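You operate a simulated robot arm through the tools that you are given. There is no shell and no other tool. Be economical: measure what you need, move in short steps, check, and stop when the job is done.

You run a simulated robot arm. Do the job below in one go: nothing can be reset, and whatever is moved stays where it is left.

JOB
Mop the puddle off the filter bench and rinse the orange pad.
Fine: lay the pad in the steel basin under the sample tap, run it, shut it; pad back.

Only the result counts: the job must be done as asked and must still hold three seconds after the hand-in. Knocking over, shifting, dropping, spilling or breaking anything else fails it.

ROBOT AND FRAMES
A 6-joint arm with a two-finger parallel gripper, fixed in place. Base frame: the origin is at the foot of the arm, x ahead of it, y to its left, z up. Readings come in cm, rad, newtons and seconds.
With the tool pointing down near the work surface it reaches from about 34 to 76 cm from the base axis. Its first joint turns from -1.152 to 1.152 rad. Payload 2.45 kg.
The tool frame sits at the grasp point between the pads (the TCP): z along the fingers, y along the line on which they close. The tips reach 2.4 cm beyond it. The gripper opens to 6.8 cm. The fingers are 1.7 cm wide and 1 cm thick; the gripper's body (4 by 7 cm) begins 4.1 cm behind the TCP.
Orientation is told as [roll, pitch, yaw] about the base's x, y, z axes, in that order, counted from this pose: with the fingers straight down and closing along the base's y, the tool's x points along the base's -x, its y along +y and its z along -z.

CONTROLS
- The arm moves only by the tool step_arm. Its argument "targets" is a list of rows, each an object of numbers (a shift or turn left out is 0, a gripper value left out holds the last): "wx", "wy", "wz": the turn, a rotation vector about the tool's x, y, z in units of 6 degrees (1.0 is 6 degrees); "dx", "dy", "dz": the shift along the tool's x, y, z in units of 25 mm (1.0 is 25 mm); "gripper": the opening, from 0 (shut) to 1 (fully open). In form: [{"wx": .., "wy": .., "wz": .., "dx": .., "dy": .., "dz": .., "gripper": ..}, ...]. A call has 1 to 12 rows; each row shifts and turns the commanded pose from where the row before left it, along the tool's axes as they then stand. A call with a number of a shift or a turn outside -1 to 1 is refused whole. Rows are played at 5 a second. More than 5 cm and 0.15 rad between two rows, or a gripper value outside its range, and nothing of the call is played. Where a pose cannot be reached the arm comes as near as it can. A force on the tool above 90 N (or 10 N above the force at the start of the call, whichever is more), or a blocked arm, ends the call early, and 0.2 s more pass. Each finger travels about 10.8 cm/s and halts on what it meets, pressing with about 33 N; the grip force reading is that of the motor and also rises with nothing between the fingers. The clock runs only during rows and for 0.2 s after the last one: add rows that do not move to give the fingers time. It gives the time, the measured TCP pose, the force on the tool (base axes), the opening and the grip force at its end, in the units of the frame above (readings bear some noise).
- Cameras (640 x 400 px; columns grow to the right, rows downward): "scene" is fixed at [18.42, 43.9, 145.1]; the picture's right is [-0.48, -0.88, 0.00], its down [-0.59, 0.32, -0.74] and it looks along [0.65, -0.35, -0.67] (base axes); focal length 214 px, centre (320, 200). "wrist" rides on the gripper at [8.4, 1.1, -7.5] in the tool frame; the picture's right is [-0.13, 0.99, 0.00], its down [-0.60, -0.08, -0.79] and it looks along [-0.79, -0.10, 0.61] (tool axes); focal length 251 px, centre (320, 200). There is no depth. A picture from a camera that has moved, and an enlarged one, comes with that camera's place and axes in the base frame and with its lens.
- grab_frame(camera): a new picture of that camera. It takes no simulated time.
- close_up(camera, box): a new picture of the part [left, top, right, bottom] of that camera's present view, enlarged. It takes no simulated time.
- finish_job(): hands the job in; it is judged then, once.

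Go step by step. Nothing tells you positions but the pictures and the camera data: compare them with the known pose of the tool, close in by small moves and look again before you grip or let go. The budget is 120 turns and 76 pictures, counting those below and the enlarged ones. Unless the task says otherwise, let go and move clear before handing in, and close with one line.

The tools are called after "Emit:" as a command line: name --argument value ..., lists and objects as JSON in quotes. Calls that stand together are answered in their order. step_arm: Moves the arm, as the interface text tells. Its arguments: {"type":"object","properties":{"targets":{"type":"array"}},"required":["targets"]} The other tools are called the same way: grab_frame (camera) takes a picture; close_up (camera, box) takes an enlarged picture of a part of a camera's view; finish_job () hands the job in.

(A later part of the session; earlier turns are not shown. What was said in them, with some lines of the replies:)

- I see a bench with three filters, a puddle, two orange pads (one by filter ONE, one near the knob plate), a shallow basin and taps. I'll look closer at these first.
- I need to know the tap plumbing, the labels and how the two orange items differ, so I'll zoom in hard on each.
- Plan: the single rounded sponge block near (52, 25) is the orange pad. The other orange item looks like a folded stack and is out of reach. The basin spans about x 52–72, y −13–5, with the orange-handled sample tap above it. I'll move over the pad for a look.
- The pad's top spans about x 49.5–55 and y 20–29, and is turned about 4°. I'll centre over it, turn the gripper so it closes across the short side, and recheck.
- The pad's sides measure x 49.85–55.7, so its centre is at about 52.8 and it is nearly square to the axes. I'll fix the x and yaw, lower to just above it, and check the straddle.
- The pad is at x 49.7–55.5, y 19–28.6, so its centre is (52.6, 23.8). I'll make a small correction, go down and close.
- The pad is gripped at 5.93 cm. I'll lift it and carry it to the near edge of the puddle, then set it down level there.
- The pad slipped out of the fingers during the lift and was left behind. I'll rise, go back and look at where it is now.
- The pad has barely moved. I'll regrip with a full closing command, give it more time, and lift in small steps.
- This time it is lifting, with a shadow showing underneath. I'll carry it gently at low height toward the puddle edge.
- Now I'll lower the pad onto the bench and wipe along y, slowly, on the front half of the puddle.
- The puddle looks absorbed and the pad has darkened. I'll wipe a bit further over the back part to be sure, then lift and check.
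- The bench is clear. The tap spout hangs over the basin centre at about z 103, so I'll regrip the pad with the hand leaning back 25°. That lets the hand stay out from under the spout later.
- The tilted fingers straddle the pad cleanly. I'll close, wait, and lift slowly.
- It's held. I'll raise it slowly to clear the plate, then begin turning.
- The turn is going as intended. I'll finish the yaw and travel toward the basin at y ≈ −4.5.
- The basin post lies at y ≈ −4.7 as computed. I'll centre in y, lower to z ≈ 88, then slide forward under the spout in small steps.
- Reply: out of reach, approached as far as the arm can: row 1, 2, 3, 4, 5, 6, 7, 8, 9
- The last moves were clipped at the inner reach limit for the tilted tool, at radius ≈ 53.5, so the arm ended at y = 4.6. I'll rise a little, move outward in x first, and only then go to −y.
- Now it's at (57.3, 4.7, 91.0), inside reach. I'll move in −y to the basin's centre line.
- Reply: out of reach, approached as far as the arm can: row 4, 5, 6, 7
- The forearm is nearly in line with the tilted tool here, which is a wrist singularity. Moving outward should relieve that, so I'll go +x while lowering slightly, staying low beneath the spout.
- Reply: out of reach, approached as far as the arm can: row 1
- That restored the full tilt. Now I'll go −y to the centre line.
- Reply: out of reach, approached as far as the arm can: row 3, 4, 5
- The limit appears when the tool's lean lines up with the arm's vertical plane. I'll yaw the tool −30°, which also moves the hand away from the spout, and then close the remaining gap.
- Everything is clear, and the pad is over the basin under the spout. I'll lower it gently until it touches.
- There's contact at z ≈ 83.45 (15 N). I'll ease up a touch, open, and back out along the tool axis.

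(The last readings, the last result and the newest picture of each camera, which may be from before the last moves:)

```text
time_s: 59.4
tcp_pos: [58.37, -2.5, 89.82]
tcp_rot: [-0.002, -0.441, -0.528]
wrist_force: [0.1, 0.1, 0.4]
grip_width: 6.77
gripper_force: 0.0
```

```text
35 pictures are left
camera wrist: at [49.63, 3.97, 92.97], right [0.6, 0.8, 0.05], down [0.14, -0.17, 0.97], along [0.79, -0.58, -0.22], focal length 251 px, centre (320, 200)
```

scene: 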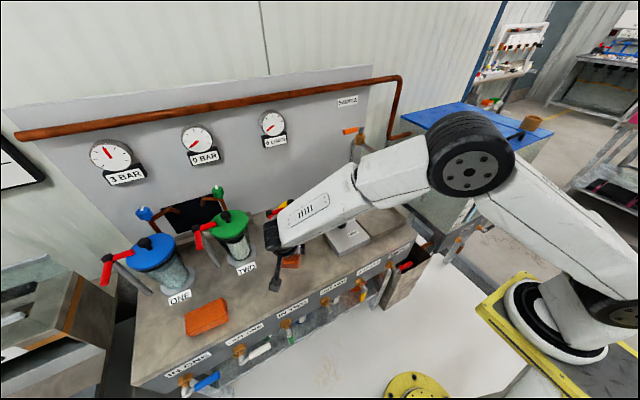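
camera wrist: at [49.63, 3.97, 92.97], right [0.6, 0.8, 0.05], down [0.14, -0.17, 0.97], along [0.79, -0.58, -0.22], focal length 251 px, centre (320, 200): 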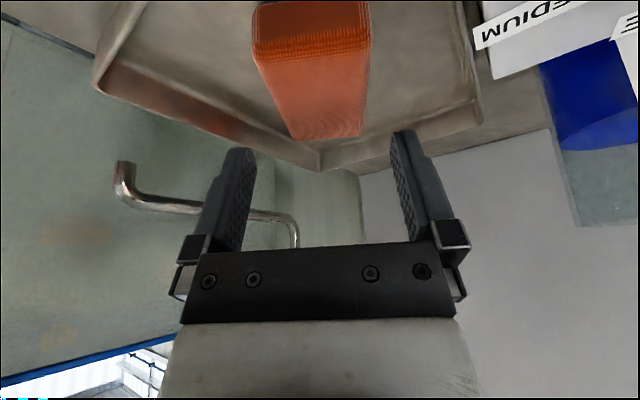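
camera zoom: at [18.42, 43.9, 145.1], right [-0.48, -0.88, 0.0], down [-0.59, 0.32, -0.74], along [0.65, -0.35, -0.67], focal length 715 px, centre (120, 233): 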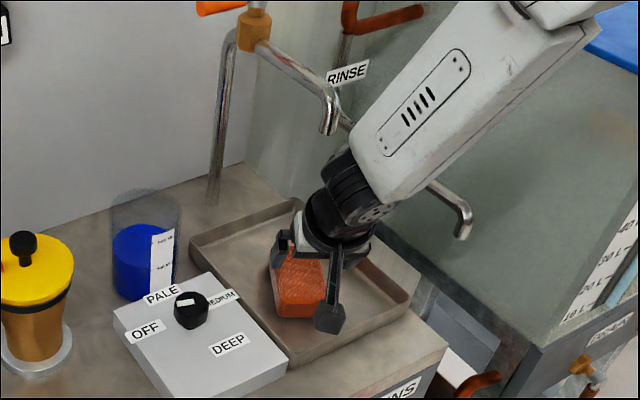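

The pad lies flat in the basin under the spout. Next I'll back the hand out sideways (+y) and rise, so I can look at the sample tap's handle from the wrist.

Emit:
step_arm --targets '[{"dx": 0.366, "dy": 0.69, "dz": -0.172, "gripper": 0.0}, {"dx": 0.366, "dy": 0.69, "dz": -0.172}, {"dx": 0.366, "dy": 0.69, "dz": -0.172}, {"dx": 0.366, "dy": 0.69, "dz": -0.172}, {"dx": -0.34, "dz": -0.724}, {"dx": -0.34, "dz": -0.724}, {"dx": -0.34, "dz": -0.724}, {"dx": -0.34, "dz": -0.724}, {"dx": -0.34, "dz": -0.724}, {"dx": -0.34, "dz": -0.724}, {"dx": -0.34, "dz": -0.724}, {}]'

Emit:
grab_frame --camera "wrist"

Emit:
close_up --camera "scene" --box '[320, 90, 440, 250]'

```text
time_s: 62.0
tcp_pos: [58.29, 5.51, 103.66]
tcp_rot: [-0.002, -0.439, -0.528]
wrist_force: [-0.7, -0.1, 1.1]
grip_width: 0.03
gripper_force: 24.3
```

```text
34 pictures are left
camera wrist: at [49.58, 11.93, 106.9], right [0.6, 0.8, 0.05], down [0.14, -0.17, 0.97], along [0.79, -0.58, -0.22], focal length 251 px, centre (320, 200)
```

wrist: 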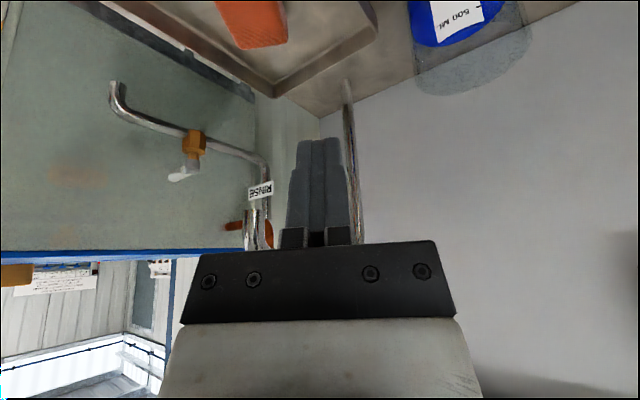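

```text
2.50 times, centred on (380, 170) of scene
camera zoom: at [18.42, 43.9, 145.1], right [-0.48, -0.88, 0.0], down [-0.59, 0.32, -0.74], along [0.65, -0.35, -0.67], focal length 536 px, centre (170, 275)
```

zoom: 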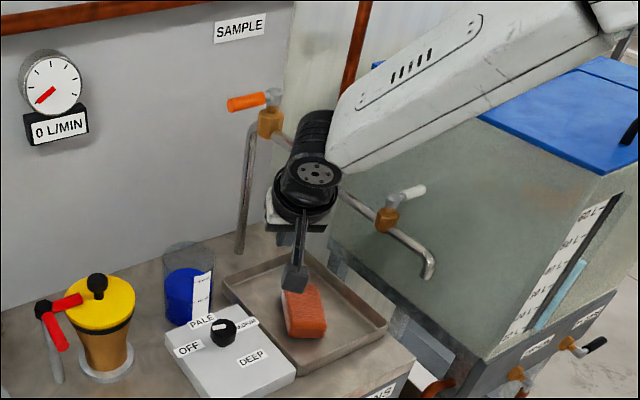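

The sample spout is confirmed at about (63, −4.5, 103). The orange handle's stem is at about (77, −4.5, 112.5), pointing +y, which is across the pipe and so closed. I'll lean the tool further, rise, and come up in front of the handle.

Emit:
step_arm --targets '[{"wy": -0.8}, {"wy": -0.9}, {"wy": -0.9}, {"wy": -0.7}, {"dx": -0.5, "dz": -0.5}, {"dx": -0.5, "dz": -0.5}, {"dx": -0.5, "dz": -0.5}, {"dx": -0.5, "dz": -0.5}, {"dx": -0.55, "dz": -0.55}, {"dx": -0.5, "dz": 0.5, "dy": 0.2}, {"dx": -0.5, "dz": 0.5, "dy": 0.2}, {}]'

Emit:
step_arm --targets '[{"dx": -0.5, "dz": 0.5, "dy": 0.2}, {"dx": -0.5, "dz": 0.5, "dy": 0.2}, {"dx": -0.5, "dz": 0.5, "dy": 0.2}, {"dx": -0.5, "dz": 0.5, "dy": 0.2}, {}]'

Emit:
grab_frame --camera "wrist"

Emit:
close_up --camera "scene" --box '[320, 90, 420, 170]'

```text
time_s: 64.6
tcp_pos: [61.88, 4.47, 112.79]
tcp_rot: [0.0, -0.787, -0.528]
wrist_force: [0.3, -0.1, 0.7]
grip_width: 0.0
gripper_force: 23.5
```

```text
time_s: 65.8
tcp_pos: [69.14, 2.62, 112.78]
tcp_rot: [-0.001, -0.786, -0.531]
wrist_force: [-0.4, 0.4, -0.7]
grip_width: 0.02
gripper_force: 23.6
```

```text
32 pictures are left
camera wrist: at [59.98, 9.35, 112.0], right [0.58, 0.81, 0.09], down [-0.15, 0.0, 0.99], along [0.8, -0.59, 0.13], focal length 251 px, centre (320, 200)
```

wrist: 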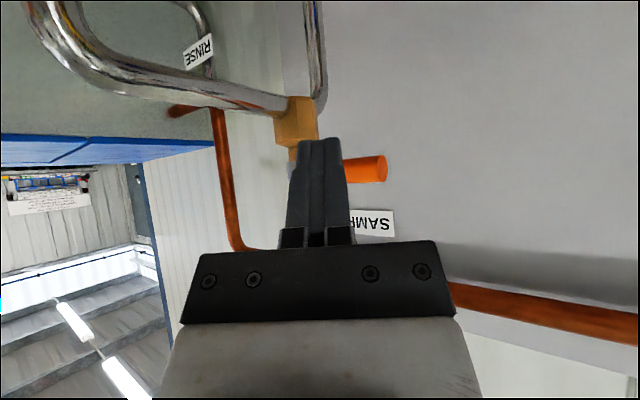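

```text
5.00 times, centred on (370, 130) of scene
camera zoom: at [18.42, 43.9, 145.1], right [-0.48, -0.88, 0.0], down [-0.59, 0.32, -0.74], along [0.65, -0.35, -0.67], focal length 1072 px, centre (70, 550)
```

zoom: 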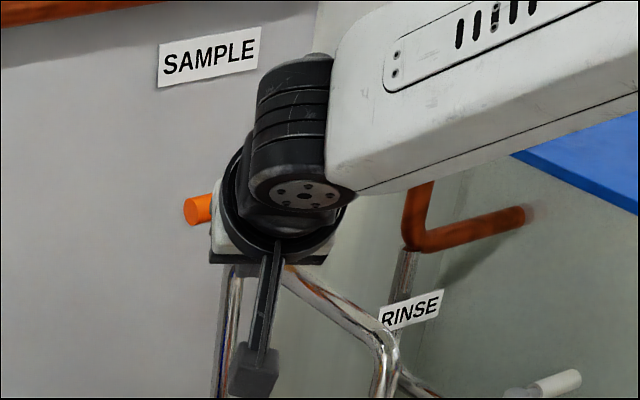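

The handle grip is at about (77.2, 1.8, 112.4), radius ~1, with the valve at (76.5, −4.5). The natural opening is to swing it toward −x, over the spout. I'll pass the closed fingers over it and hook behind.

Emit:
step_arm --targets '[{"dx": -0.5, "dz": -0.5}, {"dx": -0.5, "dz": -0.5}, {"dx": -0.41, "dz": -0.41}, {"dx": -0.48, "dz": 0.48, "dy": 0.215}, {"dx": -0.48, "dz": 0.48, "dy": 0.215}, {"dx": -0.48, "dz": 0.48, "dy": 0.215}, {"dx": -0.48, "dz": 0.48, "dy": 0.215}, {"dx": -0.48, "dz": 0.48, "dy": 0.215}, {"dx": -0.48, "dz": 0.48, "dy": 0.215}, {}]'

Emit:
close_up --camera "scene" --box '[320, 90, 420, 170]'

Emit:
grab_frame --camera "wrist"

```text
time_s: 68.0
tcp_pos: [79.56, 0.32, 117.83]
tcp_rot: [-0.002, -0.785, -0.53]
wrist_force: [0.1, 0.4, -1.5]
grip_width: 0.0
gripper_force: 23.8
```

```text
5.00 times, centred on (370, 130) of scene
camera zoom: at [18.42, 43.9, 145.1], right [-0.48, -0.88, 0.0], down [-0.59, 0.32, -0.74], along [0.65, -0.35, -0.67], focal length 1072 px, centre (70, 550)
```

zoom: 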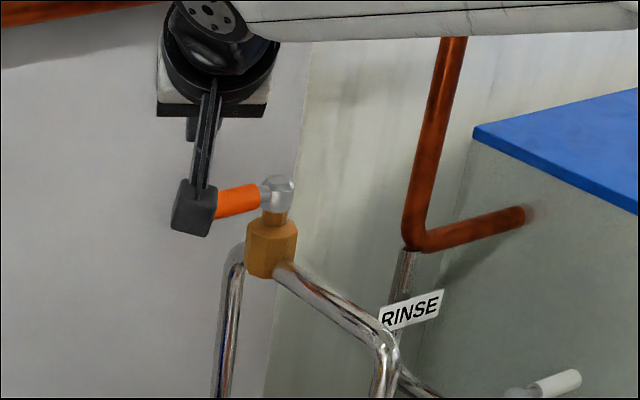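

```text
29 pictures are left
camera wrist: at [70.34, 6.97, 117.09], right [0.58, 0.81, 0.09], down [-0.15, 0.0, 0.99], along [0.8, -0.59, 0.12], focal length 251 px, centre (320, 200)
```

wrist: 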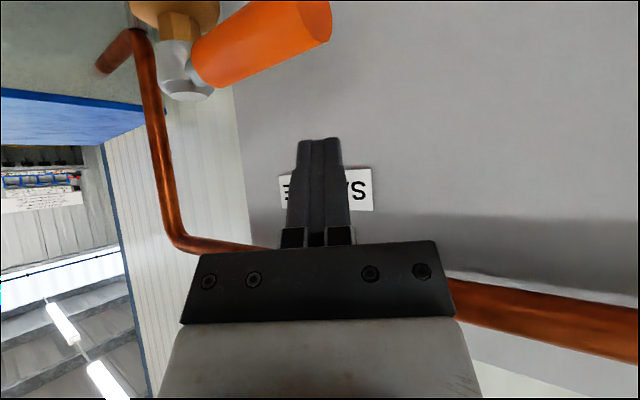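

The handle runs from (76.5, −4.2) to (77.4, 2.3) at z 112.5, and my fingers are beyond it. I'll lower behind it.

Emit:
step_arm --targets '[{"dx": 0.3, "dz": 0.3}, {"dx": 0.3, "dz": 0.3}, {"dx": 0.3, "dz": 0.3}, {"dx": 0.3, "dz": 0.3}, {}]'

Emit:
grab_frame --camera "wrist"

```text
time_s: 69.2
tcp_pos: [79.54, 0.33, 113.48]
tcp_rot: [-0.002, -0.785, -0.529]
wrist_force: [-0.4, 0.4, 0.5]
grip_width: 0.0
gripper_force: 23.7
```

```text
28 pictures are left
camera wrist: at [70.23, 7.08, 112.81], right [0.58, 0.81, 0.09], down [-0.15, 0.0, 0.99], along [0.8, -0.59, 0.13], focal length 251 px, centre (320, 200)
```

wrist: 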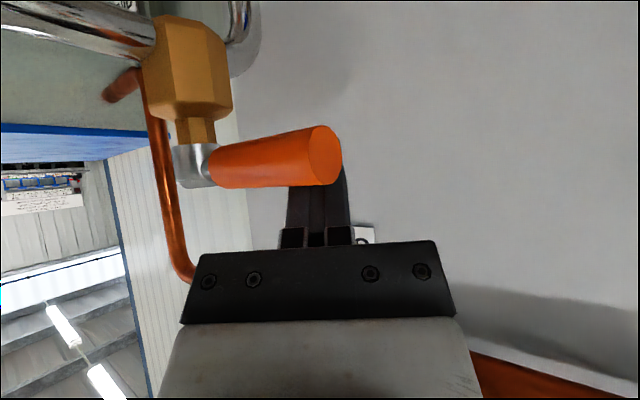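

The fingers are behind the handle, near its tip. I'll pull it along the first part of its arc toward −x and check force and motion.

Emit:
step_arm --targets '[{"dx": 0.2, "dz": -0.2, "dy": -0.055}, {"dx": 0.2, "dz": -0.2, "dy": -0.055}, {"dx": 0.2, "dz": -0.2, "dy": -0.055}, {"dx": 0.18, "dz": -0.18, "dy": -0.15}, {"dx": 0.18, "dz": -0.18, "dy": -0.15}, {"dx": 0.18, "dz": -0.18, "dy": -0.15}, {}]'

Emit:
grab_frame --camera "wrist"

```text
time_s: 70.8
tcp_pos: [75.3, 1.12, 113.49]
tcp_rot: [-0.002, -0.786, -0.53]
wrist_force: [-0.2, 0.4, 0.4]
grip_width: 0.0
gripper_force: 23.7
```

```text
27 pictures are left
camera wrist: at [66.03, 7.77, 112.75], right [0.58, 0.81, 0.09], down [-0.15, 0.0, 0.99], along [0.8, -0.59, 0.12], focal length 251 px, centre (320, 200)
```

wrist: 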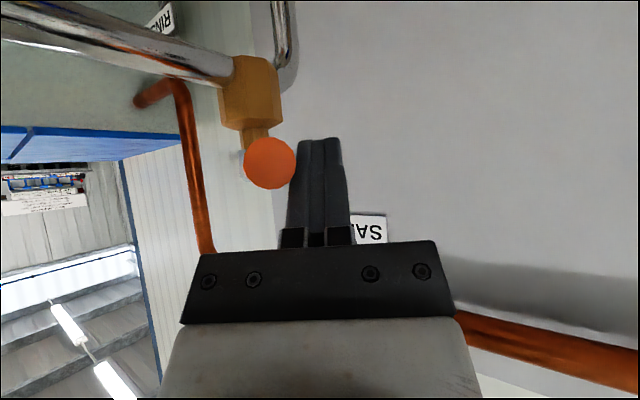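

The handle is turning about the right way, roughly half open. I'll finish the arc.

Emit:
step_arm --targets '[{"dx": 0.11, "dz": -0.11, "dy": -0.23}, {"dx": 0.11, "dz": -0.11, "dy": -0.23}, {"dx": 0.11, "dz": -0.11, "dy": -0.23}, {"dx": 0.07, "dz": -0.07, "dy": -0.28}, {"dx": 0.07, "dz": -0.07, "dy": -0.28}, {"dy": -0.28}, {}]'

Emit:
grab_frame --camera "wrist"

Emit:
close_up --camera "scene" --box '[240, 90, 440, 250]'

```text
time_s: 72.4
tcp_pos: [71.96, -1.34, 113.54]
tcp_rot: [-0.001, -0.785, -0.529]
wrist_force: [-0.2, 3.0, -0.1]
grip_width: 0.0
gripper_force: 23.7
```

```text
26 pictures are left
camera wrist: at [62.73, 5.34, 112.78], right [0.58, 0.81, 0.09], down [-0.15, 0.0, 0.99], along [0.8, -0.59, 0.13], focal length 251 px, centre (320, 200)
```

wrist: 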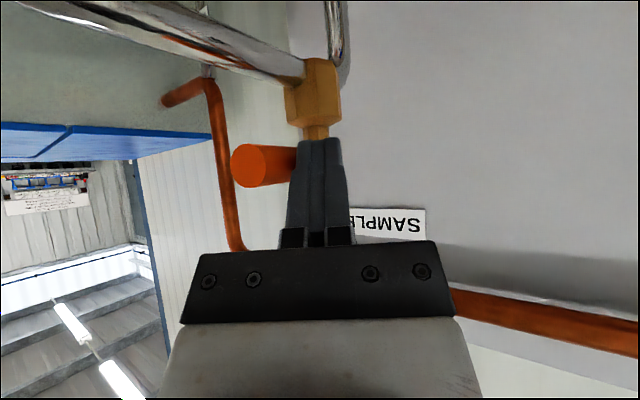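

```text
2.50 times, centred on (340, 170) of scene
camera zoom: at [18.42, 43.91, 145.1], right [-0.48, -0.88, 0.0], down [-0.59, 0.32, -0.74], along [0.65, -0.35, -0.67], focal length 536 px, centre (270, 275)
```

zoom: 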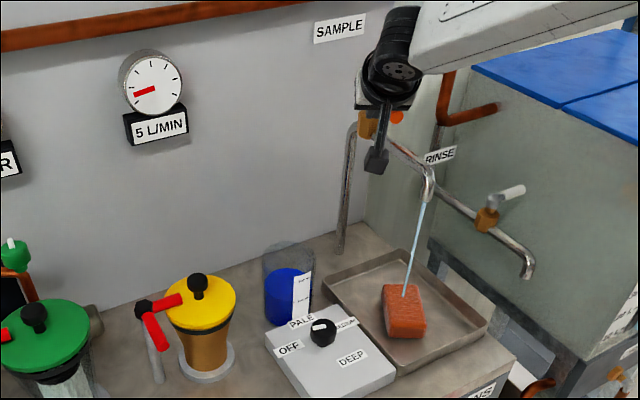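

Water is running at 5 L/min straight onto the pad. I'll let it run a few seconds and check the pad.

Emit:
step_arm --targets '[{}, {}, {}, {}, {}, {}, {}, {}, {}, {}, {}, {}]'

Emit:
close_up --camera "scene" --box '[320, 130, 440, 250]'

```text
time_s: 75.0
tcp_pos: [71.91, -1.33, 113.45]
tcp_rot: [-0.003, -0.785, -0.528]
wrist_force: [0.0, -1.0, -0.2]
grip_width: 0.02
gripper_force: 23.0
```

```text
3.33 times, centred on (380, 190) of scene
camera zoom: at [18.42, 43.9, 145.1], right [-0.48, -0.88, 0.0], down [-0.59, 0.32, -0.74], along [0.65, -0.35, -0.67], focal length 715 px, centre (120, 233)
```

zoom: 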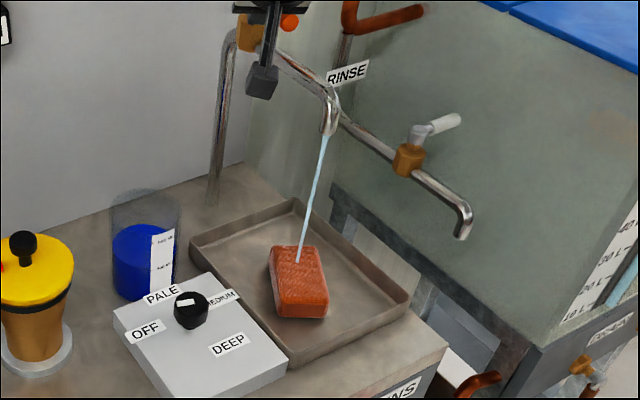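

The pad is thoroughly wet under the stream. To shut the tap I'll lift over the handle to its −y side and lower there, while the water keeps rinsing meanwhile.

Emit:
step_arm --targets '[{"dy": 0.15}, {"dx": -0.33, "dz": -0.33}, {"dx": -0.33, "dz": -0.33}, {"dx": -0.33, "dz": -0.33}, {"dx": -0.33, "dz": -0.33}, {"dx": -0.22, "dz": 0.22, "dy": -0.57}, {"dx": -0.22, "dz": 0.22, "dy": -0.57}, {"dx": -0.22, "dz": 0.22, "dy": -0.57}, {"dx": -0.22, "dz": 0.22, "dy": -0.57}, {}]'

Emit:
grab_frame --camera "wrist"

Emit:
close_up --camera "scene" --box '[320, 90, 440, 210]'

```text
time_s: 77.2
tcp_pos: [71.97, -7.53, 118.33]
tcp_rot: [-0.002, -0.786, -0.529]
wrist_force: [-0.2, 0.5, -0.3]
grip_width: 0.0
gripper_force: 22.9
```

```text
23 pictures are left
camera wrist: at [62.82, -0.92, 117.54], right [0.58, 0.81, 0.09], down [-0.15, 0.0, 0.99], along [0.8, -0.59, 0.13], focal length 251 px, centre (320, 200)
```

wrist: 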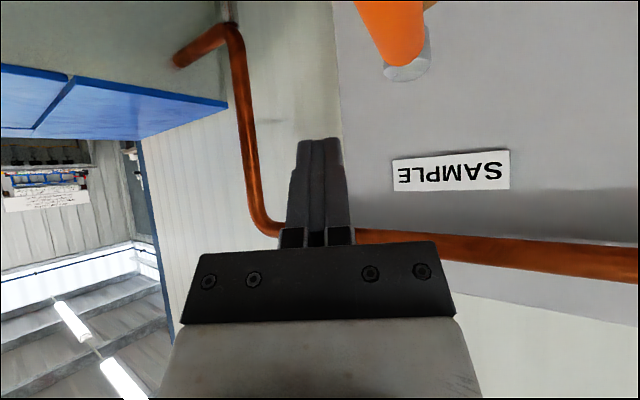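

```text
3.33 times, centred on (380, 150) of scene
camera zoom: at [18.42, 43.9, 145.1], right [-0.48, -0.88, 0.0], down [-0.59, 0.32, -0.74], along [0.65, -0.35, -0.67], focal length 715 px, centre (120, 367)
```

zoom: 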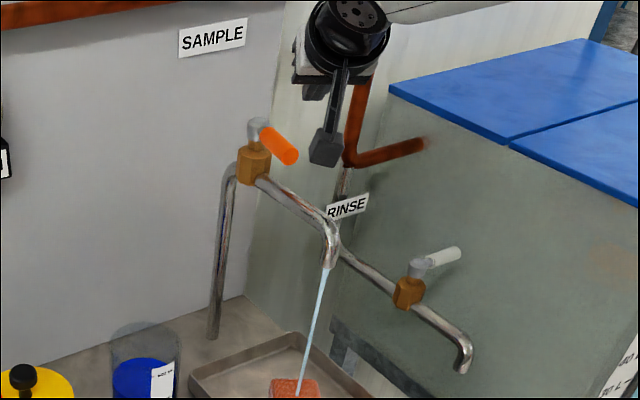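

The handle now points −x, slightly toward +y, and my fingers are on its −y side. I'll lower and push the handle back in +y along its arc.

Emit:
step_arm --targets '[{"dx": 0.34, "dz": 0.34}, {"dx": 0.34, "dz": 0.34}, {"dx": 0.34, "dz": 0.34}, {"dx": 0.34, "dz": 0.34}, {}]'

Emit:
grab_frame --camera "wrist"

```text
time_s: 78.4
tcp_pos: [71.9, -7.47, 113.35]
tcp_rot: [-0.002, -0.785, -0.529]
wrist_force: [-0.5, -0.3, -0.7]
grip_width: 0.01
gripper_force: 24.1
```

```text
21 pictures are left
camera wrist: at [62.77, -0.84, 112.57], right [0.58, 0.81, 0.09], down [-0.15, 0.0, 0.99], along [0.8, -0.59, 0.13], focal length 251 px, centre (320, 200)
```

wrist: 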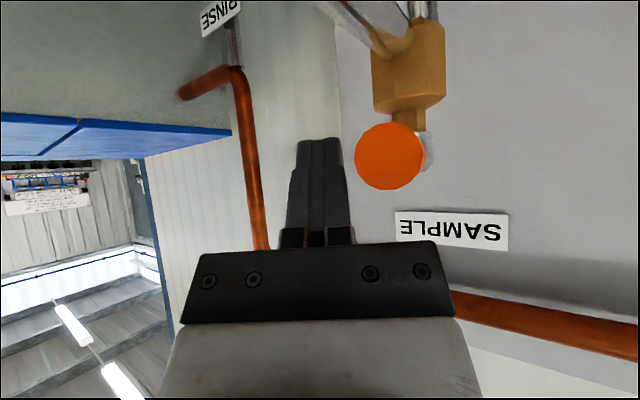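

Emit:
step_arm --targets '[{"dx": 0.207, "dz": -0.207, "dy": 0.262}, {"dx": 0.207, "dz": -0.207, "dy": 0.262}, {"dx": 0.207, "dz": -0.207, "dy": 0.262}, {"dx": 0.063, "dz": -0.063, "dy": 0.272}, {"dx": 0.063, "dz": -0.063, "dy": 0.272}, {"dx": 0.063, "dz": -0.063, "dy": 0.272}, {"dx": 0.063, "dz": -0.063, "dy": 0.272}, {}]'

Emit:
grab_frame --camera "wrist"

```text
time_s: 80.2
tcp_pos: [71.46, -1.96, 113.22]
tcp_rot: [-0.001, -0.784, -0.531]
wrist_force: [-0.4, -1.1, -2.6]
grip_width: 0.0
gripper_force: 24.4
```

```text
20 pictures are left
camera wrist: at [62.37, 4.76, 112.6], right [0.58, 0.81, 0.09], down [-0.15, 0.0, 0.99], along [0.8, -0.59, 0.12], focal length 251 px, centre (320, 200)
```

wrist: 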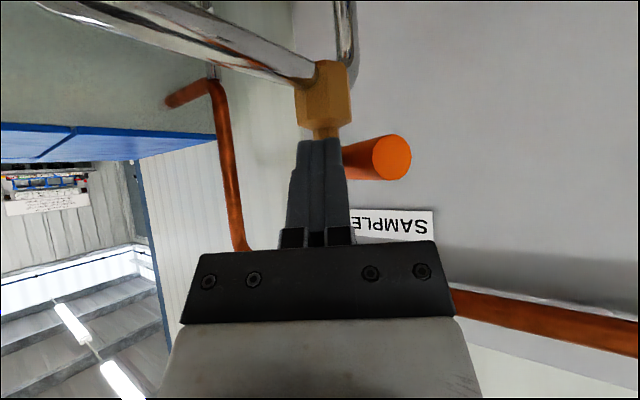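

The handle is swinging back. I'll continue to the closed stop.

Emit:
step_arm --targets '[{"dx": -0.044, "dz": 0.044, "dy": 0.258}, {"dx": -0.044, "dz": 0.044, "dy": 0.258}, {"dx": -0.06, "dz": 0.06, "dy": 0.24}, {"dx": -0.08, "dz": 0.08, "dy": 0.2}, {"dx": -0.08, "dz": 0.08, "dy": 0.15}, {}]'

Emit:
grab_frame --camera "wrist"

Emit:
close_up --camera "scene" --box '[240, 90, 440, 250]'

```text
time_s: 81.6
tcp_pos: [73.77, -0.21, 113.29]
tcp_rot: [-0.005, -0.783, -0.529]
wrist_force: [-10.4, -2.0, 1.8]
grip_width: 0.03
gripper_force: 24.0
```

```text
19 pictures are left
camera wrist: at [64.63, 6.56, 112.62], right [0.58, 0.81, 0.09], down [-0.15, 0.0, 0.99], along [0.8, -0.59, 0.12], focal length 251 px, centre (320, 200)
```

wrist: 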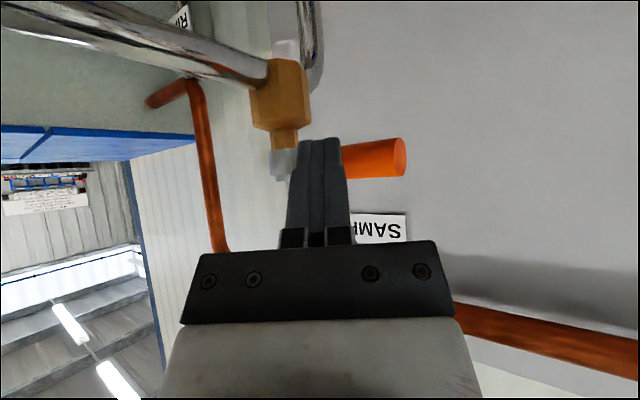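

```text
2.50 times, centred on (340, 170) of scene
camera zoom: at [18.38, 43.89, 145.11], right [-0.48, -0.88, 0.0], down [-0.59, 0.32, -0.74], along [0.65, -0.35, -0.67], focal length 536 px, centre (270, 275)
```

zoom: 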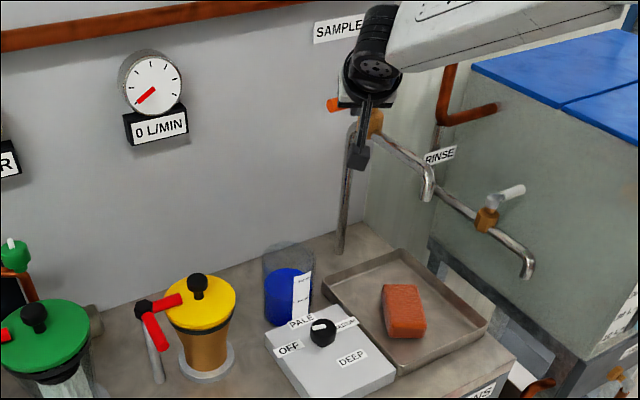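

The tap is shut: 0 L/min, no stream, handle against its stop. I'll back off and reverse my way down to regrip the pad.

Emit:
step_arm --targets '[{"dx": 0.3, "dz": -0.3}, {"dx": 0.465, "dz": -0.465, "dy": -0.06}, {"dx": 0.465, "dz": -0.465, "dy": -0.06}, {"dx": 0.465, "dz": -0.465, "dy": -0.06}, {"dx": 0.465, "dz": -0.465, "dy": -0.06}, {"dx": 0.465, "dz": -0.465, "dy": -0.06}, {"dx": 0.465, "dz": -0.465, "dy": -0.06}, {"dx": 0.465, "dz": -0.465, "dy": -0.06}, {"dx": 0.2, "dz": -0.2}, {"gripper": 1}, {}]'

Emit:
step_arm --targets '[{"wy": 0.8}, {"wy": 0.9}, {"wy": 0.9}, {"wy": 0.7}, {"dx": 0.34, "dz": 0.724}, {"dx": 0.34, "dz": 0.724}, {"dx": 0.34, "dz": 0.724}, {"dx": 0.34, "dz": 0.724}, {"dx": 0.34, "dz": 0.724}, {}]'

Emit:
grab_frame --camera "wrist"

```text
time_s: 84.0
tcp_pos: [61.98, 5.78, 113.49]
tcp_rot: [-0.002, -0.785, -0.528]
wrist_force: [0.1, -0.1, 0.1]
grip_width: 6.82
gripper_force: 0.0
```

```text
time_s: 86.2
tcp_pos: [61.81, 5.77, 103.21]
tcp_rot: [-0.004, -0.438, -0.529]
wrist_force: [-0.6, -0.1, -0.6]
grip_width: 6.81
gripper_force: 0.0
```

```text
17 pictures are left
camera wrist: at [53.07, 12.14, 106.38], right [0.6, 0.8, 0.05], down [0.14, -0.17, 0.97], along [0.79, -0.58, -0.22], focal length 251 px, centre (320, 200)
```

wrist: 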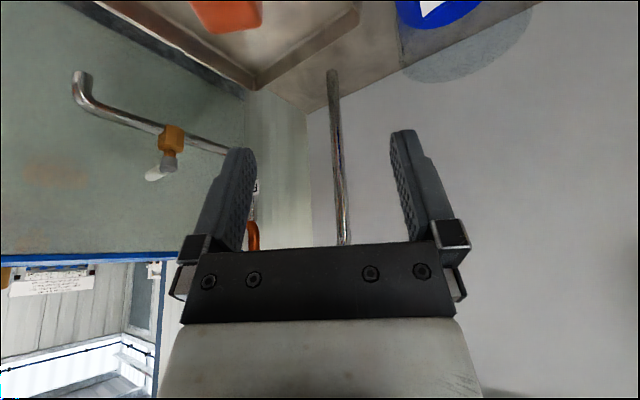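

I'll shift back to the earlier clear column at x ≈ 58, go down, and return along the same line to the pre-grip point.

Emit:
step_arm --targets '[{"dx": 0.36, "dy": -0.236, "dz": -0.172}, {"dx": 0.36, "dy": -0.236, "dz": -0.172}, {"dx": 0.37, "dy": -0.236, "dz": -0.172}, {"dx": 0.326, "dz": 0.693}, {"dx": 0.326, "dz": 0.693}, {"dx": 0.326, "dz": 0.693}, {"dx": 0.326, "dz": 0.693}, {"dx": 0.326, "dz": 0.693}, {"dx": 0.326, "dz": 0.693}, {"dx": 0.28, "dz": 0.6}, {}]'

Emit:
step_arm --targets '[{"dx": -0.366, "dy": -0.69, "dz": 0.172}, {"dx": -0.366, "dy": -0.69, "dz": 0.172}, {"dx": -0.366, "dy": -0.69, "dz": 0.172}, {"dx": -0.366, "dy": -0.69, "dz": 0.172}, {}]'

Emit:
grab_frame --camera "wrist"

```text
time_s: 88.6
tcp_pos: [58.44, 5.63, 90.33]
tcp_rot: [-0.003, -0.441, -0.528]
wrist_force: [-1.8, 0.4, 1.0]
grip_width: 6.79
gripper_force: 0.1
```

```text
time_s: 89.8
tcp_pos: [58.51, -2.52, 90.43]
tcp_rot: [-0.004, -0.438, -0.528]
wrist_force: [1.0, -0.8, 0.3]
grip_width: 6.78
gripper_force: 0.2
```

```text
16 pictures are left
camera wrist: at [49.69, 3.98, 93.48], right [0.6, 0.8, 0.05], down [0.14, -0.17, 0.97], along [0.79, -0.58, -0.22], focal length 251 px, centre (320, 200)
```

wrist: 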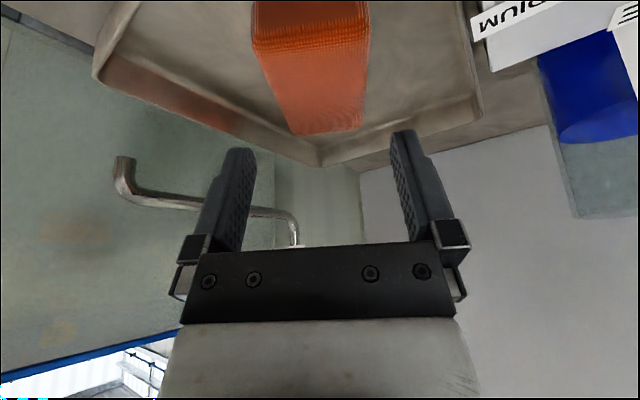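

The pose matches my earlier departure point. I'll advance along the tool axis back over the pad and grip.

Emit:
step_arm --targets '[{"dz": 0.7}, {"dz": 0.7}, {"dz": 0.7}, {"dz": 0.7}, {"dx": 0.08, "dz": 0.18}, {}, {"gripper": 0}, {}, {}, {}, {}, {}]'

Emit:
step_arm --targets '[{"dx": -0.064, "dz": -0.136}, {"dx": -0.064, "dz": -0.136}, {"dx": -0.064, "dz": -0.136}, {"dx": -0.085, "dz": -0.181}, {"dx": -0.085, "dz": -0.181}, {}]'

Emit:
grab_frame --camera "wrist"

```text
time_s: 92.4
tcp_pos: [60.95, -3.96, 83.38]
tcp_rot: [-0.002, -0.44, -0.529]
wrist_force: [0.4, 0.5, 0.5]
grip_width: 5.95
gripper_force: 33.4
```

```text
time_s: 93.8
tcp_pos: [60.98, -3.73, 85.53]
tcp_rot: [-0.002, -0.439, -0.529]
wrist_force: [1.0, 0.2, -0.2]
grip_width: 5.95
gripper_force: 33.6
```

```text
15 pictures are left
camera wrist: at [52.22, 2.62, 88.69], right [0.6, 0.8, 0.05], down [0.14, -0.17, 0.97], along [0.79, -0.58, -0.22], focal length 251 px, centre (320, 200)
```

wrist: 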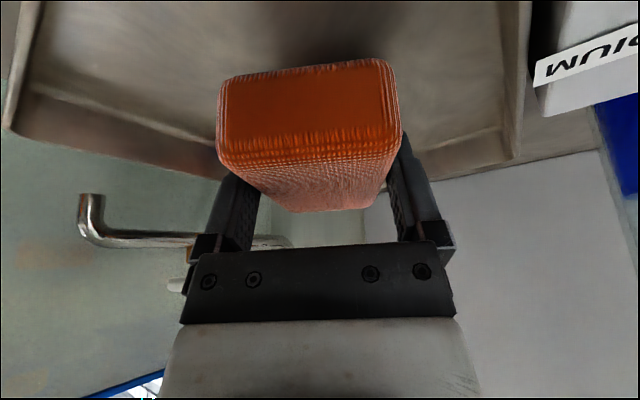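

The pad is held. I'll rise a little over the rim, back away from the spout, then rise to transit height.

Emit:
step_arm --targets '[{"dx": -0.17, "dz": -0.362}, {"dx": -0.17, "dz": -0.362}, {"dx": 0.362, "dz": -0.17}, {"dx": 0.362, "dz": -0.17}, {"dx": 0.362, "dz": -0.17}, {"dx": 0.362, "dz": -0.17}, {"dx": -0.2, "dz": -0.42}, {"dx": -0.2, "dz": -0.42}, {"dx": -0.2, "dz": -0.42}, {"dx": -0.2, "dz": -0.42}, {"dx": -0.2, "dz": -0.42}, {"dx": -0.2, "dz": -0.42}]'

```text
time_s: 96.4
tcp_pos: [57.53, -1.8, 94.5]
tcp_rot: [-0.001, -0.44, -0.529]
wrist_force: [0.0, 0.5, -0.4]
grip_width: 5.92
gripper_force: 33.1
```

Emit:
step_arm --targets '[{"dx": 0.3, "dz": -0.14, "dy": 0.4}, {"dx": 0.51, "dz": -0.24, "dy": 0.667}, {"dx": 0.51, "dz": -0.24, "dy": 0.667}, {"dx": 0.51, "dz": -0.24, "dy": 0.667}, {"dx": 0.51, "dz": -0.24, "dy": 0.667}, {"dx": 0.51, "dz": -0.24, "dy": 0.667}, {"dx": 0.51, "dz": -0.24, "dy": 0.667}, {"dx": 0.51, "dz": -0.24, "dy": 0.667}, {"dx": 0.51, "dz": -0.24, "dy": 0.667}, {"dx": 0.51, "dz": -0.24, "dy": 0.667}, {"dx": 0.51, "dz": -0.24, "dy": 0.667}, {"dx": 0.51, "dz": -0.24, "dy": 0.667}]'

Emit:
step_arm --targets '[{"dx": 0.2, "dz": -0.1, "dy": 0.26}, {"wx": 0.3, "wz": 0.64}, {"wx": 0.4258, "wz": 0.9048}, {"wx": 0.4258, "wz": 0.9048}, {"wx": 0.4258, "wz": 0.9048}, {"wx": 0.4258, "wz": 0.9048}, {"wx": 0.4258, "wz": 0.9048}, {"wx": 0.4258, "wz": 0.9048}, {"wx": 0.4258, "wz": 0.9048}, {"wx": 0.4258, "wz": 0.9048}, {"wx": 0.4258, "wz": 0.9048}, {}]'

Emit:
grab_frame --camera "wrist"

Emit:
close_up --camera "scene" --box '[240, 180, 400, 290]'

```text
time_s: 99.0
tcp_pos: [53.14, 23.44, 94.37]
tcp_rot: [-0.002, -0.44, -0.528]
wrist_force: [1.1, 0.2, -0.2]
grip_width: 5.92
gripper_force: 32.5
```

```text
time_s: 101.6
tcp_pos: [53.04, 24.04, 94.36]
tcp_rot: [-0.001, -0.442, -1.549]
wrist_force: [-0.2, -0.1, -0.6]
grip_width: 5.94
gripper_force: 33.2
```

```text
14 pictures are left
camera wrist: at [53.93, 34.89, 97.57], right [0.99, -0.09, 0.05], down [-0.07, -0.21, 0.97], along [-0.08, -0.97, -0.22], focal length 251 px, centre (320, 200)
```

wrist: 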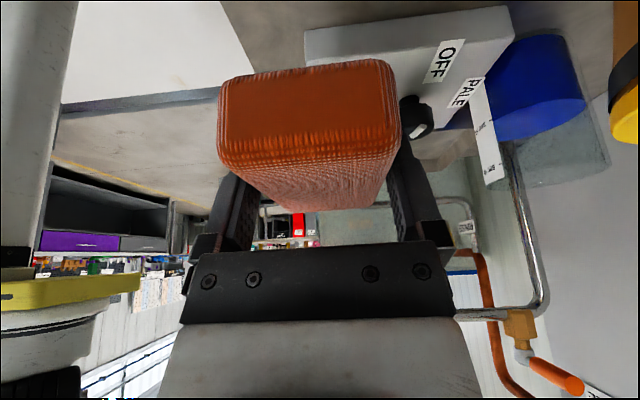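

```text
3.64 times, centred on (320, 235) of scene
camera zoom: at [18.43, 43.9, 145.1], right [-0.48, -0.88, 0.0], down [-0.59, 0.32, -0.74], along [0.65, -0.35, -0.67], focal length 780 px, centre (320, 73)
```

zoom: 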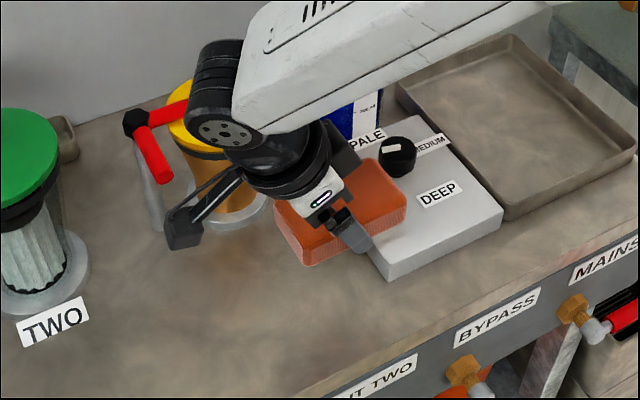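

I'm over the original spot. I'll fine-position so the pad's centre lands at about (52.6, 24), then lower most of the way.

Emit:
step_arm --targets '[{"dx": 0.208, "dz": -0.098, "dy": -0.09}, {"dx": 0.208, "dz": -0.098, "dy": -0.09}, {"dx": 0.2, "dz": 0.43}, {"dx": 0.2, "dz": 0.43}, {"dx": 0.2, "dz": 0.43}, {"dx": 0.2, "dz": 0.43}, {"dx": 0.2, "dz": 0.43}, {"dx": 0.2, "dz": 0.43}, {"dx": 0.2, "dz": 0.43}, {"dx": 0.2, "dz": 0.43}, {}]'

Emit:
close_up --camera "scene" --box '[280, 220, 360, 280]'

```text
time_s: 104.0
tcp_pos: [52.4, 25.1, 84.95]
tcp_rot: [0.0, -0.442, -1.545]
wrist_force: [0.3, -0.2, -0.6]
grip_width: 5.93
gripper_force: 32.5
```

```text
6.67 times, centred on (320, 250) of scene
camera zoom: at [18.42, 43.9, 145.1], right [-0.48, -0.88, 0.0], down [-0.59, 0.32, -0.74], along [0.65, -0.35, -0.67], focal length 1430 px, centre (320, -133)
```

zoom: 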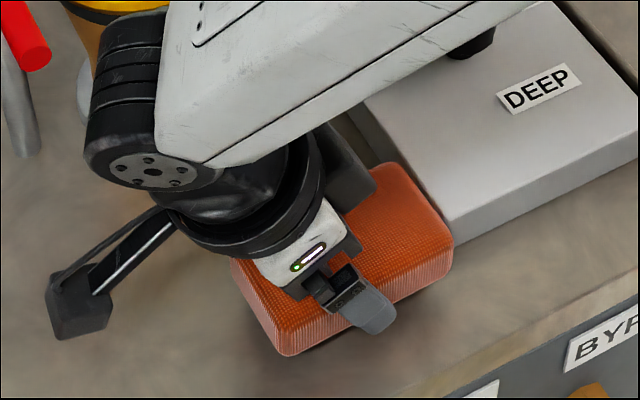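

It's nearly in the original footprint. I'll nudge +0.3 cm in x, lower to contact, and release.

Emit:
step_arm --targets '[{"dy": 0.12}, {"dx": 0.072, "dz": 0.154}, {"dx": 0.072, "dz": 0.154}, {"dx": 0.072, "dz": 0.154}, {"dx": 0.06, "dz": 0.127}, {"dx": 0.02, "dz": 0.045}, {}]'

Emit:
close_up --camera "scene" --box '[280, 220, 360, 280]'

```text
time_s: 105.6
tcp_pos: [52.91, 25.1, 83.25]
tcp_rot: [0.001, -0.44, -1.546]
wrist_force: [-0.7, -0.1, -1.1]
grip_width: 5.91
gripper_force: 32.9
```

```text
6.67 times, centred on (320, 250) of scene
camera zoom: at [18.42, 43.9, 145.1], right [-0.48, -0.88, 0.0], down [-0.59, 0.32, -0.74], along [0.65, -0.35, -0.67], focal length 1430 px, centre (320, -133)
```

zoom: 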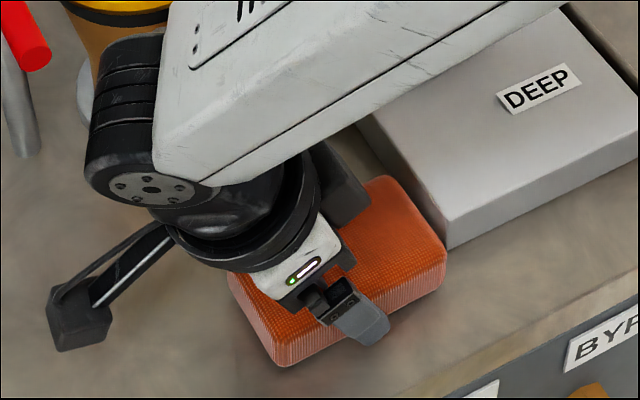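

Within about 0.4 cm of the original. A last small nudge in y, touch down, open, and retreat along the tool axis.

Emit:
step_arm --targets '[{"dx": -0.1, "dz": 0.045}, {"dx": 0.026, "dz": 0.055}, {"dx": 0.015, "dz": 0.03}, {}, {"gripper": 1}, {}, {}, {}, {"dz": -0.4}, {"dz": -0.8}, {"dz": -0.9}, {"dz": -0.9}]'

Emit:
step_arm --targets '[{"dx": -0.4, "dz": -0.85}, {"dx": -0.4, "dz": -0.85}, {"dx": -0.4, "dz": -0.85}, {"dx": -0.4, "dz": -0.85}, {"dx": -0.4, "dz": -0.85}, {"dx": -0.4, "dz": -0.85}, {}]'

Emit:
grab_frame --camera "scene"

Emit:
close_up --camera "scene" --box '[280, 220, 360, 280]'

```text
time_s: 108.2
tcp_pos: [52.83, 28.16, 89.66]
tcp_rot: [-0.001, -0.443, -1.546]
wrist_force: [0.8, -0.2, 0.5]
grip_width: 6.79
gripper_force: 0.1
```

```text
time_s: 109.8
tcp_pos: [52.96, 28.05, 103.89]
tcp_rot: [0.0, -0.441, -1.548]
wrist_force: [0.5, 0.3, 0.7]
grip_width: 6.82
gripper_force: 0.1
```

```text
10 pictures are left
```

scene: 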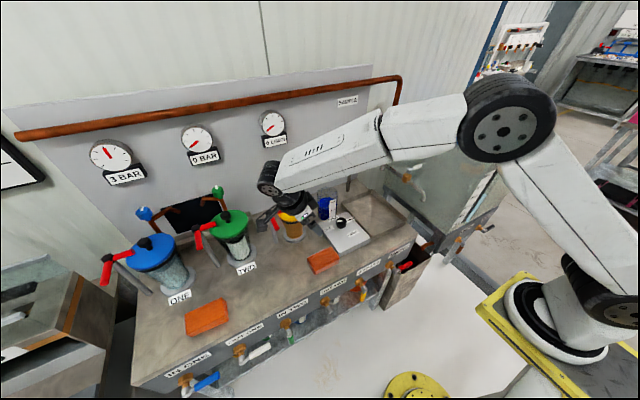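

```text
6.67 times, centred on (320, 250) of scene
camera zoom: at [18.42, 43.9, 145.1], right [-0.48, -0.88, 0.0], down [-0.59, 0.32, -0.74], along [0.65, -0.35, -0.67], focal length 1430 px, centre (320, -133)
```

zoom: 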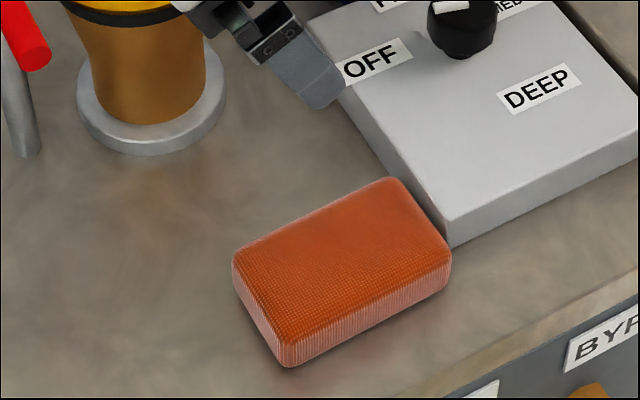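

The pad is back in its original footprint, the bench is dry, the flow gauge reads 0 and the arm is clear. I'm handing in.

Emit:
finish_job

```text
The job is handed in.
```

The puddle is mopped up. The orange pad was rinsed for about 8 s in the steel basin under the sample tap, the tap is shut (0 L/min), and the pad is back where it started.
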